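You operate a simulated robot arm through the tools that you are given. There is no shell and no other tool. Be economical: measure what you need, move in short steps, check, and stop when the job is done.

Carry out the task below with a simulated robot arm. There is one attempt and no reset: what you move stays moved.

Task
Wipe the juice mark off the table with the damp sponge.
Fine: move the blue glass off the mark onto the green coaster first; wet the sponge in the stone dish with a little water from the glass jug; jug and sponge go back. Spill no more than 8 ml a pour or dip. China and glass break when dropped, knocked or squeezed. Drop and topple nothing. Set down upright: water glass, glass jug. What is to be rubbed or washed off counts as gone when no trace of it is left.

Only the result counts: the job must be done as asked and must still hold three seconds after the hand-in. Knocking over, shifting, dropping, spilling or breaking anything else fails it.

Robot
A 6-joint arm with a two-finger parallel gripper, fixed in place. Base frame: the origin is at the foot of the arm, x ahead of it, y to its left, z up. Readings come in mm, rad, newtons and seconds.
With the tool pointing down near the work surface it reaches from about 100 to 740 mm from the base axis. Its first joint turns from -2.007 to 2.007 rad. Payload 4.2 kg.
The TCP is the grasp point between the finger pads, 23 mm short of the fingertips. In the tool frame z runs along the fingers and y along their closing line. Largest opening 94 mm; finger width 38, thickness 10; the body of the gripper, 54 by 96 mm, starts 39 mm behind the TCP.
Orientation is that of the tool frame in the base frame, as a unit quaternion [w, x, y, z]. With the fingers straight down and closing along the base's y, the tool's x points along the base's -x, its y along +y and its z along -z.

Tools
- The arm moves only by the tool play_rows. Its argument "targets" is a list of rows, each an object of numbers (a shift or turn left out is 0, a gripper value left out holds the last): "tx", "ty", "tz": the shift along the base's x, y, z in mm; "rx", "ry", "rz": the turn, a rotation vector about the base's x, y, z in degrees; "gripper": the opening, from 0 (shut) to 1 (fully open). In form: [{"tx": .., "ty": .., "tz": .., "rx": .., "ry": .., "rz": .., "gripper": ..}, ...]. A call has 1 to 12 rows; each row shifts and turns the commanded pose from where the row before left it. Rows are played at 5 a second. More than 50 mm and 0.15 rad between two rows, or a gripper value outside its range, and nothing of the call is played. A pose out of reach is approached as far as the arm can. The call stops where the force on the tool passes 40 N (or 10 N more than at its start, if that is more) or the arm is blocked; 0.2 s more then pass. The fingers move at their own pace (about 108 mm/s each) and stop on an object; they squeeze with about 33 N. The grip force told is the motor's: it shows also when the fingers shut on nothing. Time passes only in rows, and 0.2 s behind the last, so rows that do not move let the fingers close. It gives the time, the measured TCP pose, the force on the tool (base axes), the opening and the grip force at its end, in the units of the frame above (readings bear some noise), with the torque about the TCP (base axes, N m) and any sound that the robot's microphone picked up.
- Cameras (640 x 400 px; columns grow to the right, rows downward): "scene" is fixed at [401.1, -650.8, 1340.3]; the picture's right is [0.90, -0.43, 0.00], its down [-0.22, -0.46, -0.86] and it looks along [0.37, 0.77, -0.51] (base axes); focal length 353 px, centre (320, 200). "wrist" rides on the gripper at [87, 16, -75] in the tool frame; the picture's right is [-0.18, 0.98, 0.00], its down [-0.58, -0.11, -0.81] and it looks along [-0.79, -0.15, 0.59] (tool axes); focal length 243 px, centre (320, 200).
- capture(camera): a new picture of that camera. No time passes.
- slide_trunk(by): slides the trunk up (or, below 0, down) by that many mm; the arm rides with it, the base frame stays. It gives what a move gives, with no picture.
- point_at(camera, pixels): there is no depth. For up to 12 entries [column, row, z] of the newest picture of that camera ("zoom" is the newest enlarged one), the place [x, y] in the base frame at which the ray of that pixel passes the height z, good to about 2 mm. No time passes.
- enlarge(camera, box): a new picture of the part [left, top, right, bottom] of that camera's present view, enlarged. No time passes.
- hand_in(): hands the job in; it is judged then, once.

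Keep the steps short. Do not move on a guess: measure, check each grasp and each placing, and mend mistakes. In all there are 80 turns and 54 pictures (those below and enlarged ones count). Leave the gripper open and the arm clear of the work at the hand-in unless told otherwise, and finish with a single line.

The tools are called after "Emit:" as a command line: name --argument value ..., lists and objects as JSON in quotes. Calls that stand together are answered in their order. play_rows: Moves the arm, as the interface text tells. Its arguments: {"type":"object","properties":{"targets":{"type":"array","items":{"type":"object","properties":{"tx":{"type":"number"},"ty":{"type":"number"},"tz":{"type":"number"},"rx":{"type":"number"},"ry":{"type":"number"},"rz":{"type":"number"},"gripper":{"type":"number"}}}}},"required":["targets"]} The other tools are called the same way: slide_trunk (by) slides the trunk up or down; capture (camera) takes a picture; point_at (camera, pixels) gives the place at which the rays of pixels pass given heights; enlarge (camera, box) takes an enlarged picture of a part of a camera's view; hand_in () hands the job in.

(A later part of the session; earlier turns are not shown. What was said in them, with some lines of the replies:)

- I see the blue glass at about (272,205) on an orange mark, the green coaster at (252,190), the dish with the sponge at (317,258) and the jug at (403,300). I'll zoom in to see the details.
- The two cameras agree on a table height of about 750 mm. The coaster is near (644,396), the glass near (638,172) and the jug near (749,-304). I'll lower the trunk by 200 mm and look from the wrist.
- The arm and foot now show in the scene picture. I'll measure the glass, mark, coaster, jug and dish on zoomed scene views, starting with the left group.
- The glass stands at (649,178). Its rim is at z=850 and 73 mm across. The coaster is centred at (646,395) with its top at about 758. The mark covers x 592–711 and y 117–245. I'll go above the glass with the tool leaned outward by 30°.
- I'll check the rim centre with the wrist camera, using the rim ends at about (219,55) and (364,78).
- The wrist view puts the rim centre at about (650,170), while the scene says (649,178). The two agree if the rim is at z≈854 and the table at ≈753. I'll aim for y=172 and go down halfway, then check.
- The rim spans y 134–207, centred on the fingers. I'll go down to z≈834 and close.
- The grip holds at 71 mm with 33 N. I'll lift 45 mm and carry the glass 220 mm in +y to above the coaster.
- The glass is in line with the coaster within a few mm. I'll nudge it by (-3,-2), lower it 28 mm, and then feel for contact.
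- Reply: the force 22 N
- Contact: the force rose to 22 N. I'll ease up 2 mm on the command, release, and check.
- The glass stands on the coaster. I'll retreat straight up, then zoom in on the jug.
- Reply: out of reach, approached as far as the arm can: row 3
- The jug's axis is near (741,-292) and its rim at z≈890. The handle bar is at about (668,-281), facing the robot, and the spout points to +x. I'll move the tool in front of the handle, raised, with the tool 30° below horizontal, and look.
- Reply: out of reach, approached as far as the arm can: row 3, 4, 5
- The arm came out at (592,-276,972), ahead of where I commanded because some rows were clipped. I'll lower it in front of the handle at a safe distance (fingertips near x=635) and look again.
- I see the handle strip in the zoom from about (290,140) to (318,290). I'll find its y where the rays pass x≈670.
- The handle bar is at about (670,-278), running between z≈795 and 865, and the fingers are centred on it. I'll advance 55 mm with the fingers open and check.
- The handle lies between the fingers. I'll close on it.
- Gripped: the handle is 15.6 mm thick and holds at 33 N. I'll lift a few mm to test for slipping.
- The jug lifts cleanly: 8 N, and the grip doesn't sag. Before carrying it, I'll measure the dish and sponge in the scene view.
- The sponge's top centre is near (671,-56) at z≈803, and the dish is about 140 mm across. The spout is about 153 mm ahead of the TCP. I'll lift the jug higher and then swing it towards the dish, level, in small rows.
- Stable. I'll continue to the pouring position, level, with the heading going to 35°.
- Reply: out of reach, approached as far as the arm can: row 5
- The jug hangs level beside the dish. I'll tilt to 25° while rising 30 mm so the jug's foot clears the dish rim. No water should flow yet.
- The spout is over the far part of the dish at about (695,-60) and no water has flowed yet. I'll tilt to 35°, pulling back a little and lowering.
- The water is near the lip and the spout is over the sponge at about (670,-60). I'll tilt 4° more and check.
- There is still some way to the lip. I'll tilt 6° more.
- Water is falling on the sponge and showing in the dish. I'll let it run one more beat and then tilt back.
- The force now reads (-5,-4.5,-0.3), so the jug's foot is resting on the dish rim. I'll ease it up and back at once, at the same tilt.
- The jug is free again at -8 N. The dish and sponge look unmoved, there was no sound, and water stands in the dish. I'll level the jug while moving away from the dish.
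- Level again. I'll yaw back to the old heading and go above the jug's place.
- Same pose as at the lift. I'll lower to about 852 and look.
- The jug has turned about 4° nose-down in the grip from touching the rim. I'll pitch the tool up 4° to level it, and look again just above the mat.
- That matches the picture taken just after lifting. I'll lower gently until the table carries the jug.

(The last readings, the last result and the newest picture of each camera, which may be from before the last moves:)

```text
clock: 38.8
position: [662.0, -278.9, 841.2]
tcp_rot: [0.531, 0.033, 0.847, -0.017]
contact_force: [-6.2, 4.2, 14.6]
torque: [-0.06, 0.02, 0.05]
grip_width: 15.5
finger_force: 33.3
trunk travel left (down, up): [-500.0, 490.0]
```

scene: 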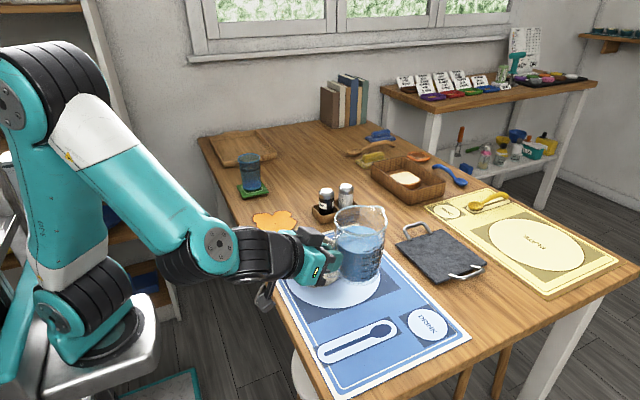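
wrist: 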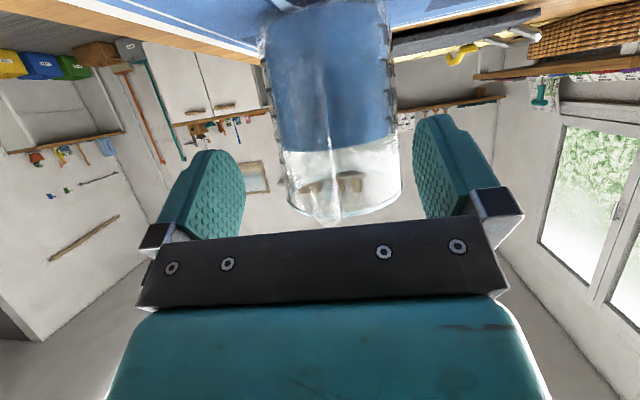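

The jug is firmly on the mat. I'll ease up 1 mm and open gently.

Emit:
play_rows --targets '[{"tz": 0.8}, {"gripper": 0.3}, {"gripper": 0.5}, {"gripper": 0.7}, {}]'

Emit:
enlarge --camera "scene" --box '[321, 245, 440, 350]'

```text
clock: 40.0
position: [661.2, -278.6, 839.5]
tcp_rot: [0.529, 0.034, 0.848, -0.018]
contact_force: [-0.9, 0.0, 0.0]
torque: [0.02, 0.01, 0.02]
grip_width: 65.9
finger_force: 0.0
trunk travel left (down, up): [-500.0, 490.0]
```

```text
3.81 times, centred on (380, 298) of scene
```

zoom: 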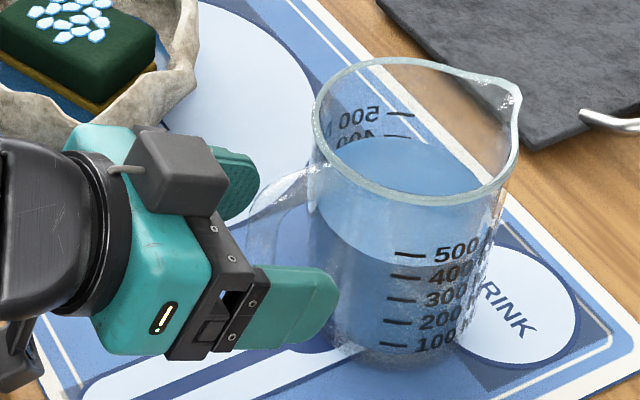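

The jug stands back in its place. I'll back off 55 mm, rise, and turn the tool downward, heading towards the sponge.

Emit:
play_rows --targets '[{"tx": -25, "gripper": 0.85}, {"tx": -30, "tz": 5}, {"tz": 40}, {"tz": 45, "rx": 0.5, "ry": 7.0}, {"rx": 0.56, "ry": 8, "ty": 20, "tz": 10}, {"rx": 0.56, "ry": 8, "ty": 30}, {"rx": 0.56, "ry": 8, "ty": 30}, {"rx": 0.56, "ry": 8, "ty": 30}, {"rx": 0.56, "ry": 8, "ty": 30}, {"rx": 0.56, "ry": 8, "ty": 30}, {"rx": 0.56, "ry": 8, "ty": 30}, {}]'

```text
clock: 42.6
position: [608.9, -76.8, 939.5]
tcp_rot: [0.006, 0.039, 0.999, 0.0]
contact_force: [0.0, 0.7, 0.4]
torque: [-0.04, -0.03, -0.04]
grip_width: 80.1
finger_force: 0.0
trunk travel left (down, up): [-500.0, 490.0]
```

Tool down at (609,-77,940). I'll take a wrist picture to measure the sponge and dish.

Emit:
capture --camera "wrist"

```text
13 pictures are left
```

wrist: 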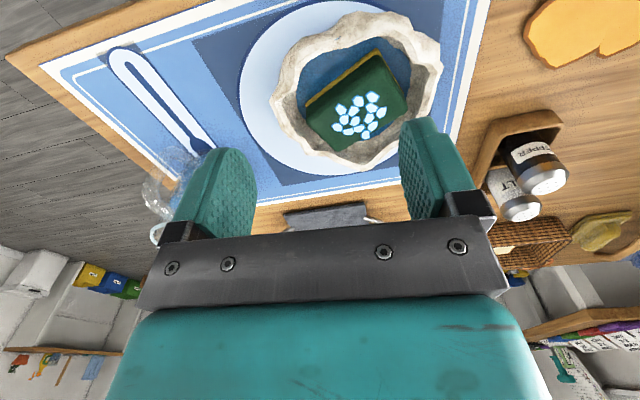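

Emit:
point_at --camera "wrist" --pixels '[[309, 113, 803], [379, 54, 803], [407, 107, 803], [344, 152, 803], [358, 107, 803], [358, 107, 795], [358, 107, 810], [270, 100, 800], [443, 70, 800], [350, 15, 795], [360, 168, 800]]'

```text
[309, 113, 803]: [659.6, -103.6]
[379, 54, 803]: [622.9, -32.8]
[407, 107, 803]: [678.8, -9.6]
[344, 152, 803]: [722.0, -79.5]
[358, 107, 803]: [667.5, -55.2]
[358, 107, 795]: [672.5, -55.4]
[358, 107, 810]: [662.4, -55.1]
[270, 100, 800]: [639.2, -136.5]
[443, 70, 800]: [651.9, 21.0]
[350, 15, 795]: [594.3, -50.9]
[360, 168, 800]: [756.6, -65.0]
```

Both cameras agree: the sponge is at (671,-56), about 82×58 mm, with its long axis at -63°. I'll yaw -60° so the fingers close across the short side, and move above it.

Emit:
play_rows --targets '[{"rz": -7.5, "tx": 10, "ty": 4, "gripper": 0.78}, {"rz": -7.5, "tx": 10, "ty": 4}, {"rz": -7.5, "tx": 10, "ty": 4}, {"rz": -7.5, "tx": 10, "ty": 4}, {"rz": -7.5, "tx": 10, "ty": 4.4}, {"rz": -7.5, "tx": 12}, {"rz": -7.5}, {"rz": -7.5}, {"tz": -40}, {}]'

Emit:
enlarge --camera "scene" --box '[265, 180, 375, 290]'

```text
clock: 44.8
position: [668.8, -56.9, 898.8]
tcp_rot: [0.006, 0.534, 0.845, -0.004]
contact_force: [-0.8, -0.5, -0.3]
torque: [-0.01, -0.02, 0.02]
grip_width: 73.5
finger_force: 0.0
trunk travel left (down, up): [-500.0, 490.0]
```

```text
3.64 times, centred on (320, 235) of scene
```

zoom: 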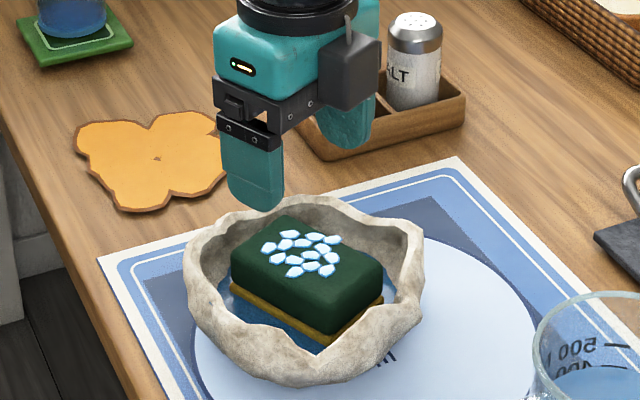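

Aligned. I'll go down over the sponge in guarded steps.

Emit:
play_rows --targets '[{"tx": 2, "tz": -30}, {"tz": -30}, {"tz": -10}, {"tz": -8}, {"tz": -6}, {}]'

Emit:
enlarge --camera "scene" --box '[275, 200, 365, 290]'

```text
clock: 46.2
position: [671.5, -58.3, 815.8]
tcp_rot: [0.005, 0.532, 0.847, -0.003]
contact_force: [0.4, 0.5, -0.1]
torque: [0.02, -0.02, -0.02]
grip_width: 73.2
finger_force: 0.1
trunk travel left (down, up): [-500.0, 490.0]
```

```text
4.44 times, centred on (320, 245) of scene
```

zoom: 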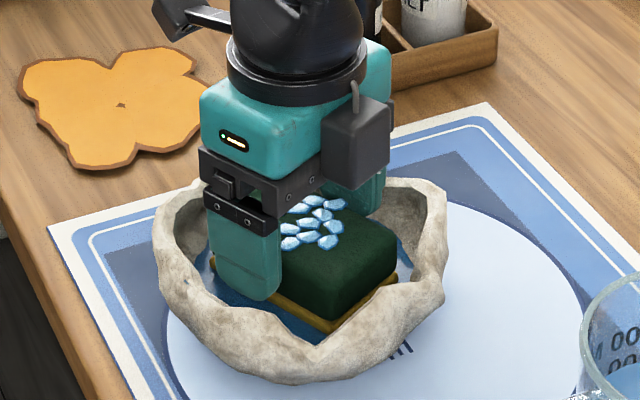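

No contact so far. I'll go 7 mm deeper, then close.

Emit:
play_rows --targets '[{"tz": -4}, {"tz": -3}, {}, {"gripper": 0.6}, {"gripper": 0.4}, {"gripper": 0.2}, {}, {}]'

```text
clock: 48.0
position: [671.5, -58.0, 809.8]
tcp_rot: [0.006, 0.532, 0.847, -0.003]
contact_force: [-0.4, -0.8, 1.2]
torque: [-0.01, 0.02, 0.02]
grip_width: 57.2
finger_force: 33.4
trunk travel left (down, up): [-500.0, 490.0]
```

The sponge is gripped at 57 mm. I'll lift it out straight and let it drip over the dish, then look.

Emit:
play_rows --targets '[{"tz": 8}, {"tz": 8}, {}, {"tz": 12}, {"tz": 15}, {"tz": 20}, {}, {}, {}]'

Emit:
enlarge --camera "scene" --box '[255, 170, 375, 290]'

```text
clock: 50.0
position: [671.7, -58.4, 871.9]
tcp_rot: [0.006, 0.533, 0.846, -0.003]
contact_force: [0.4, 0.0, -0.6]
torque: [0.01, -0.02, 0.01]
grip_width: 57.2
finger_force: 33.3
trunk travel left (down, up): [-500.0, 490.0]
```

```text
3.33 times, centred on (315, 230) of scene
```

zoom: 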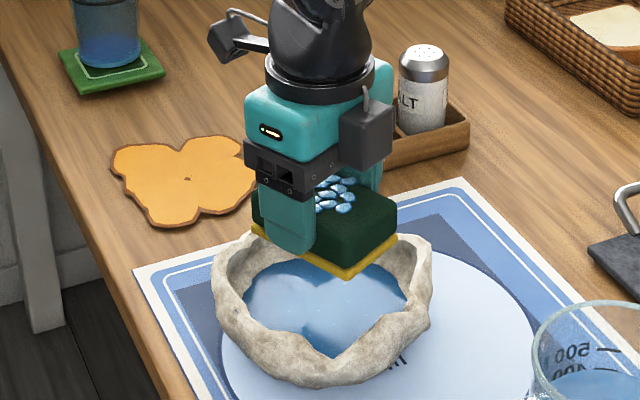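

The sponge hangs cleanly and water stands in the dish. I'll carry the sponge over the mark, yawing back 64° so the camera arm stays away from the glass.

Emit:
play_rows --targets '[{"tz": 15}, {"ty": 28, "tx": -3, "rz": 8}, {"ty": 28, "tx": -3, "rz": 8}, {"ty": 28, "tx": -3, "rz": 8}, {"ty": 28, "tx": -3, "rz": 8}, {"ty": 28, "tx": -3, "rz": 8}, {"ty": 28, "tx": -3, "rz": 8}, {"ty": 28, "tx": -3, "rz": 8}, {"ty": 28, "rz": 8}, {"tz": -40}, {"tz": -20}, {}]'

Emit:
enlarge --camera "scene" --box '[220, 150, 330, 260]'

```text
clock: 52.6
position: [650.1, 166.6, 826.7]
tcp_rot: [0.007, 0.003, 1.0, 0.0]
contact_force: [0.2, 0.6, -0.5]
torque: [0.01, 0.0, 0.0]
grip_width: 56.9
finger_force: 33.0
trunk travel left (down, up): [-500.0, 490.0]
```

```text
3.64 times, centred on (275, 205) of scene
```

zoom: 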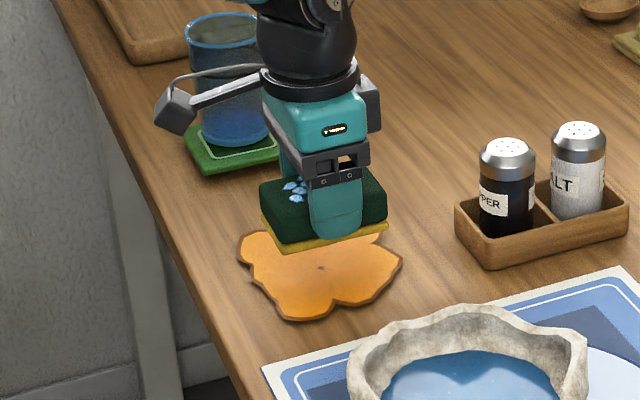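

I'll lower towards the table in small steps to feel the contact.

Emit:
play_rows --targets '[{"tz": -14}, {"tz": -6}, {"tz": -4}, {"tz": -3}, {}]'

```text
clock: 53.8
position: [650.5, 166.4, 800.1]
tcp_rot: [0.007, 0.004, 1.0, 0.001]
contact_force: [0.1, 0.0, -0.5]
torque: [0.02, 0.01, -0.01]
grip_width: 57.2
finger_force: 33.6
trunk travel left (down, up): [-500.0, 490.0]
```

Emit:
play_rows --targets '[{"tz": -3}, {"tz": -2}, {"tz": -2}, {}]'

```text
clock: 54.8
position: [650.4, 165.0, 793.6]
tcp_rot: [0.007, 0.004, 1.0, 0.0]
contact_force: [-0.3, -0.1, 0.5]
torque: [-0.02, -0.02, 0.01]
grip_width: 57.4
finger_force: 32.8
trunk travel left (down, up): [-500.0, 490.0]
```

Emit:
play_rows --targets '[{"tz": -2}, {"tz": -2}, {"tz": -1}, {}]'

```text
clock: 55.8
position: [650.7, 165.8, 788.5]
tcp_rot: [0.007, 0.003, 1.0, 0.0]
contact_force: [-0.5, 0.0, -0.2]
torque: [-0.01, -0.02, 0.01]
grip_width: 57.3
finger_force: 33.4
trunk travel left (down, up): [-500.0, 490.0]
```

Emit:
play_rows --targets '[{"tz": -2}, {"tz": -1.5}, {"tz": -1.5}, {}]'

Emit:
enlarge --camera "scene" --box '[230, 165, 320, 255]'

```text
clock: 56.8
position: [651.3, 166.9, 784.0]
tcp_rot: [0.009, 0.003, 1.0, -0.001]
contact_force: [-2.2, -2.4, 15.4]
torque: [-0.14, 0.23, 0.0]
grip_width: 57.2
finger_force: 33.5
trunk travel left (down, up): [-500.0, 490.0]
```

```text
4.44 times, centred on (275, 210) of scene
```

zoom: 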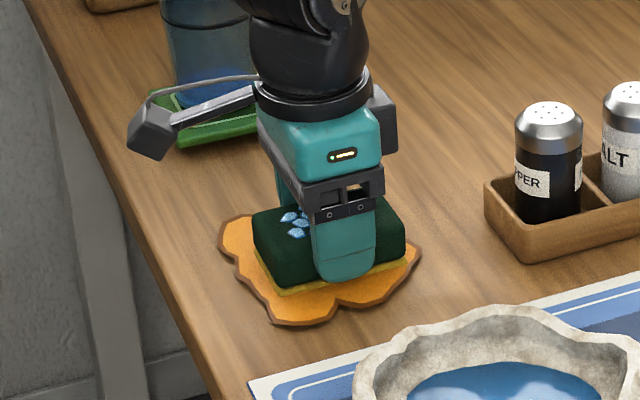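

The sponge is pressed on at 15 N. I'll level the tool by 0.9° and start rubbing in passes over the mark.

Emit:
play_rows --targets '[{"ry": 0.9}, {"tx": -15, "ty": 25}, {"tx": -15, "ty": 25}, {"ty": 22}, {"tx": 30}, {"tx": 32}, {"ty": -32}, {"ty": -32}, {"ty": -32}, {"ty": -32}, {"tx": -32}, {"tx": -30}]'

```text
clock: 59.4
position: [622.5, 109.7, 782.5]
tcp_rot: [0.001, 0.004, 1.0, 0.0]
contact_force: [9.6, -1.8, 20.7]
torque: [-0.06, -0.06, 0.09]
grip_width: 57.5
finger_force: 33.2
trunk travel left (down, up): [-500.0, 490.0]
```

The pressure is good at 21 N. I'll make a second set of passes.

Emit:
play_rows --targets '[{"ty": 32}, {"ty": 32}, {"ty": 32}, {"ty": 35}, {"tx": 30}, {"ty": -34}, {"ty": -32}, {"ty": -32}, {"ty": -32}, {"tx": 32}, {"ty": 32}, {"ty": 32}]'

Emit:
enlarge --camera "scene" --box '[230, 165, 320, 255]'

```text
clock: 62.0
position: [682.8, 174.6, 783.3]
tcp_rot: [0.001, 0.004, 1.0, 0.0]
contact_force: [-0.2, -5.7, 13.8]
torque: [-0.15, 0.05, 0.17]
grip_width: 57.1
finger_force: 33.1
trunk travel left (down, up): [-500.0, 490.0]
```

```text
4.44 times, centred on (275, 210) of scene
```

zoom: 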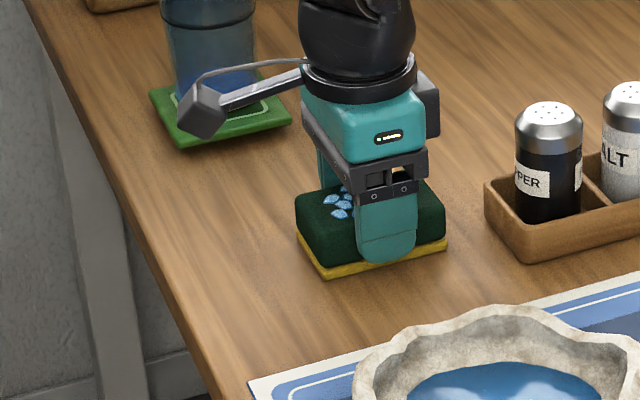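

The mark looks gone. I'll make one more covering pass to be sure, and then lift.

Emit:
play_rows --targets '[{"ty": 32}, {"ty": 34}, {"tx": -30}, {"tx": -32}, {"ty": -34}, {"ty": -34}, {"ty": -34}, {"ty": -30}, {"tx": 32}, {"tx": 30}, {"ty": 32}, {"ty": 32}]'

Emit:
play_rows --targets '[{"ty": 20}, {"tx": -30}, {"ty": -30}, {"ty": -30}, {"tz": 10}, {"tz": 40}, {"tz": 38, "ty": -5, "rz": -4}, {}]'

Emit:
enlarge --camera "scene" --box '[215, 155, 335, 275]'

```text
clock: 64.6
position: [682.9, 172.6, 783.8]
tcp_rot: [0.0, 0.003, 1.0, 0.0]
contact_force: [0.3, -5.1, 10.6]
torque: [-0.18, 0.06, 0.14]
grip_width: 57.1
finger_force: 32.8
trunk travel left (down, up): [-500.0, 490.0]
```

```text
clock: 66.4
position: [652.0, 126.7, 872.9]
tcp_rot: [-0.002, 0.039, 0.999, -0.001]
contact_force: [-0.2, 0.1, -0.8]
torque: [0.0, -0.02, 0.02]
grip_width: 57.4
finger_force: 33.1
trunk travel left (down, up): [-500.0, 490.0]
```

```text
3.33 times, centred on (275, 215) of scene
```

zoom: 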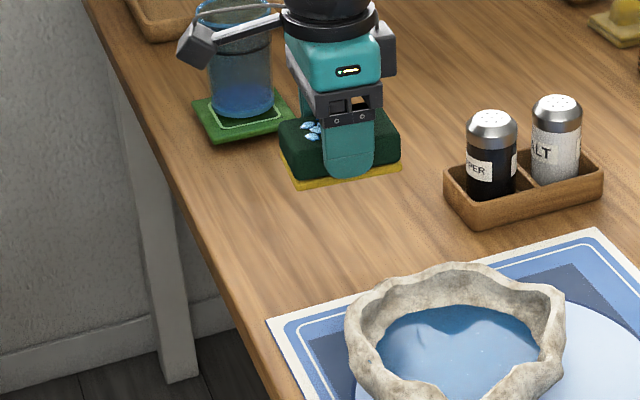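

The table is clean where the mark was. I'll carry the sponge back over the dish and turn it to its old heading.

Emit:
play_rows --targets '[{"tx": 2.4, "ty": -23, "rz": -7.5}, {"tx": 2.4, "ty": -23, "rz": -7.5}, {"tx": 2.4, "ty": -23, "rz": -7.5}, {"tx": 2.4, "ty": -23, "rz": -7.5}, {"tx": 2.4, "ty": -23, "rz": -7.5}, {"tx": 2.4, "ty": -23, "rz": -7.5}, {"tx": 2.4, "ty": -23, "rz": -7.5}, {"tx": 2.4, "ty": -23, "rz": -7.5}, {}]'

```text
clock: 68.4
position: [671.9, -56.6, 870.3]
tcp_rot: [-0.001, 0.533, 0.846, 0.0]
contact_force: [0.2, 0.3, -0.7]
torque: [-0.01, 0.01, 0.05]
grip_width: 57.2
finger_force: 33.5
trunk travel left (down, up): [-500.0, 490.0]
```

I'm over the pick-up place. I'll go down slowly to 812.

Emit:
play_rows --targets '[{"tz": -20, "ty": -1}, {"tz": -15}, {"tz": -10}, {"tz": -8}, {"tz": -4}, {"tz": -2}, {}]'

Emit:
enlarge --camera "scene" --box '[275, 200, 365, 290]'

```text
clock: 70.0
position: [670.4, -56.8, 812.5]
tcp_rot: [-0.001, 0.533, 0.846, 0.0]
contact_force: [-1.5, 0.1, -0.4]
torque: [0.02, 0.03, 0.01]
grip_width: 57.3
finger_force: 33.1
trunk travel left (down, up): [-500.0, 490.0]
```

```text
4.44 times, centred on (320, 245) of scene
```

zoom: 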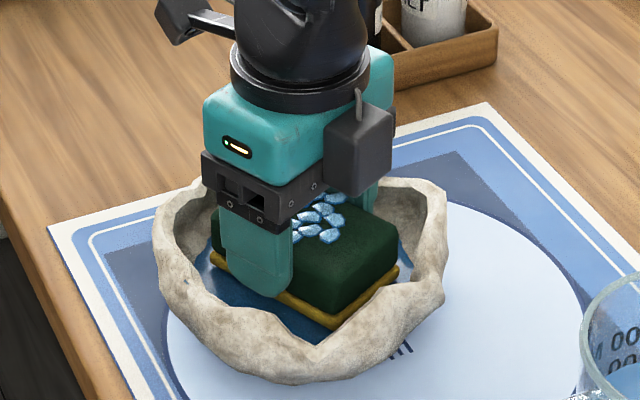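

Nearly down. I'll ease the last millimetres and watch the force.

Emit:
play_rows --targets '[{"tz": -1.5}, {"tz": -1}, {}]'

```text
clock: 70.8
position: [672.0, -57.7, 809.2]
tcp_rot: [0.0, 0.533, 0.846, 0.0]
contact_force: [0.1, -0.2, -0.3]
torque: [0.0, 0.01, 0.01]
grip_width: 57.2
finger_force: 32.4
trunk travel left (down, up): [-500.0, 490.0]
```

Emit:
play_rows --targets '[{"tz": -1}, {"tz": -1}, {}]'

```text
clock: 71.6
position: [671.0, -57.3, 806.6]
tcp_rot: [-0.001, 0.533, 0.846, 0.001]
contact_force: [-0.7, -0.6, 6.5]
torque: [-0.07, 0.0, -0.01]
grip_width: 57.3
finger_force: 32.8
trunk travel left (down, up): [-500.0, 490.0]
```

The sponge rests on the dish floor (6.5 N). I'll open to 73 mm and rise straight up.

Emit:
play_rows --targets '[{"gripper": 0.7}, {"gripper": 0.78}, {}, {"tz": 10}, {"tz": 20}, {"tz": 40}, {"tz": 45}, {"tx": -30}, {"tx": -40}, {"tx": -40}, {"gripper": 1.0}, {}]'

Emit:
capture --camera "scene"

```text
clock: 74.2
position: [561.4, -56.0, 921.9]
tcp_rot: [0.0, 0.532, 0.847, 0.001]
contact_force: [0.1, 0.1, -0.2]
torque: [0.02, 0.01, 0.01]
grip_width: 94.1
finger_force: 0.1
trunk travel left (down, up): [-500.0, 490.0]
```

```text
4 pictures are left
```

scene: 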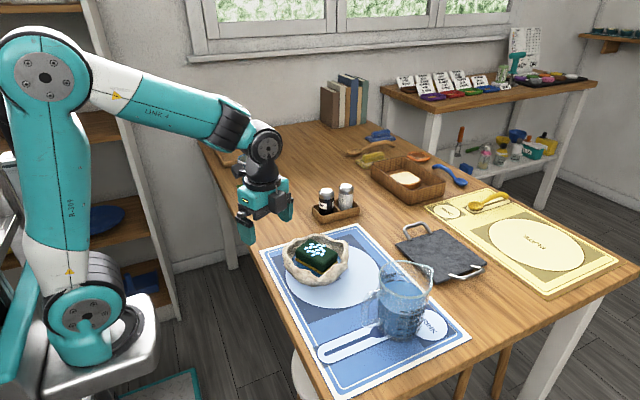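

The sponge is back in the dish. I'll move the arm back and up, clear of the table, and check the mark area and the glass.

Emit:
play_rows --targets '[{"tx": -30, "tz": 20, "rz": 8}, {"tx": -30, "tz": 20, "rz": 8}, {"tx": -20, "tz": 30, "rz": 8}, {"tz": 40, "rz": 8}, {}]'

Emit:
enlarge --camera "scene" --box '[225, 155, 355, 295]'

```text
clock: 75.4
position: [480.2, -57.1, 1031.7]
tcp_rot: [-0.001, 0.279, 0.96, 0.001]
contact_force: [-0.8, -0.3, 1.1]
torque: [0.0, -0.01, 0.04]
grip_width: 93.8
finger_force: 0.1
trunk travel left (down, up): [-500.0, 490.0]
```

```text
2.86 times, centred on (290, 225) of scene
```

zoom: 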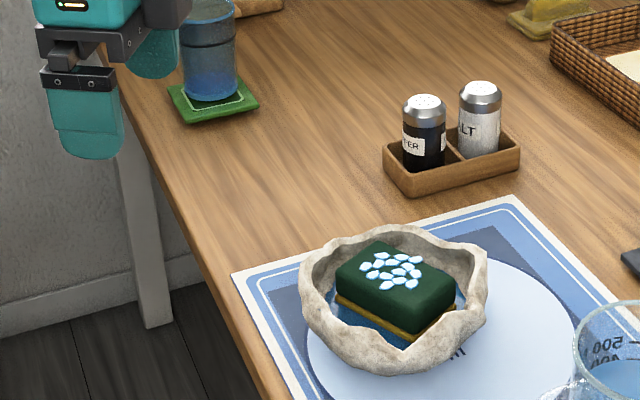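

The mark is gone, the glass stands on the coaster, and the sponge and jug are back in place. The gripper is open and the arm is clear, so I'll hand in.

Emit:
hand_in

```text
The job is handed in.
```

The juice mark is wiped off, the blue glass is on the green coaster, the jug and sponge are back in place, and I saw nothing spilled, broken or shifted, though the jug's foot briefly touched the stone dish's rim after the pour.
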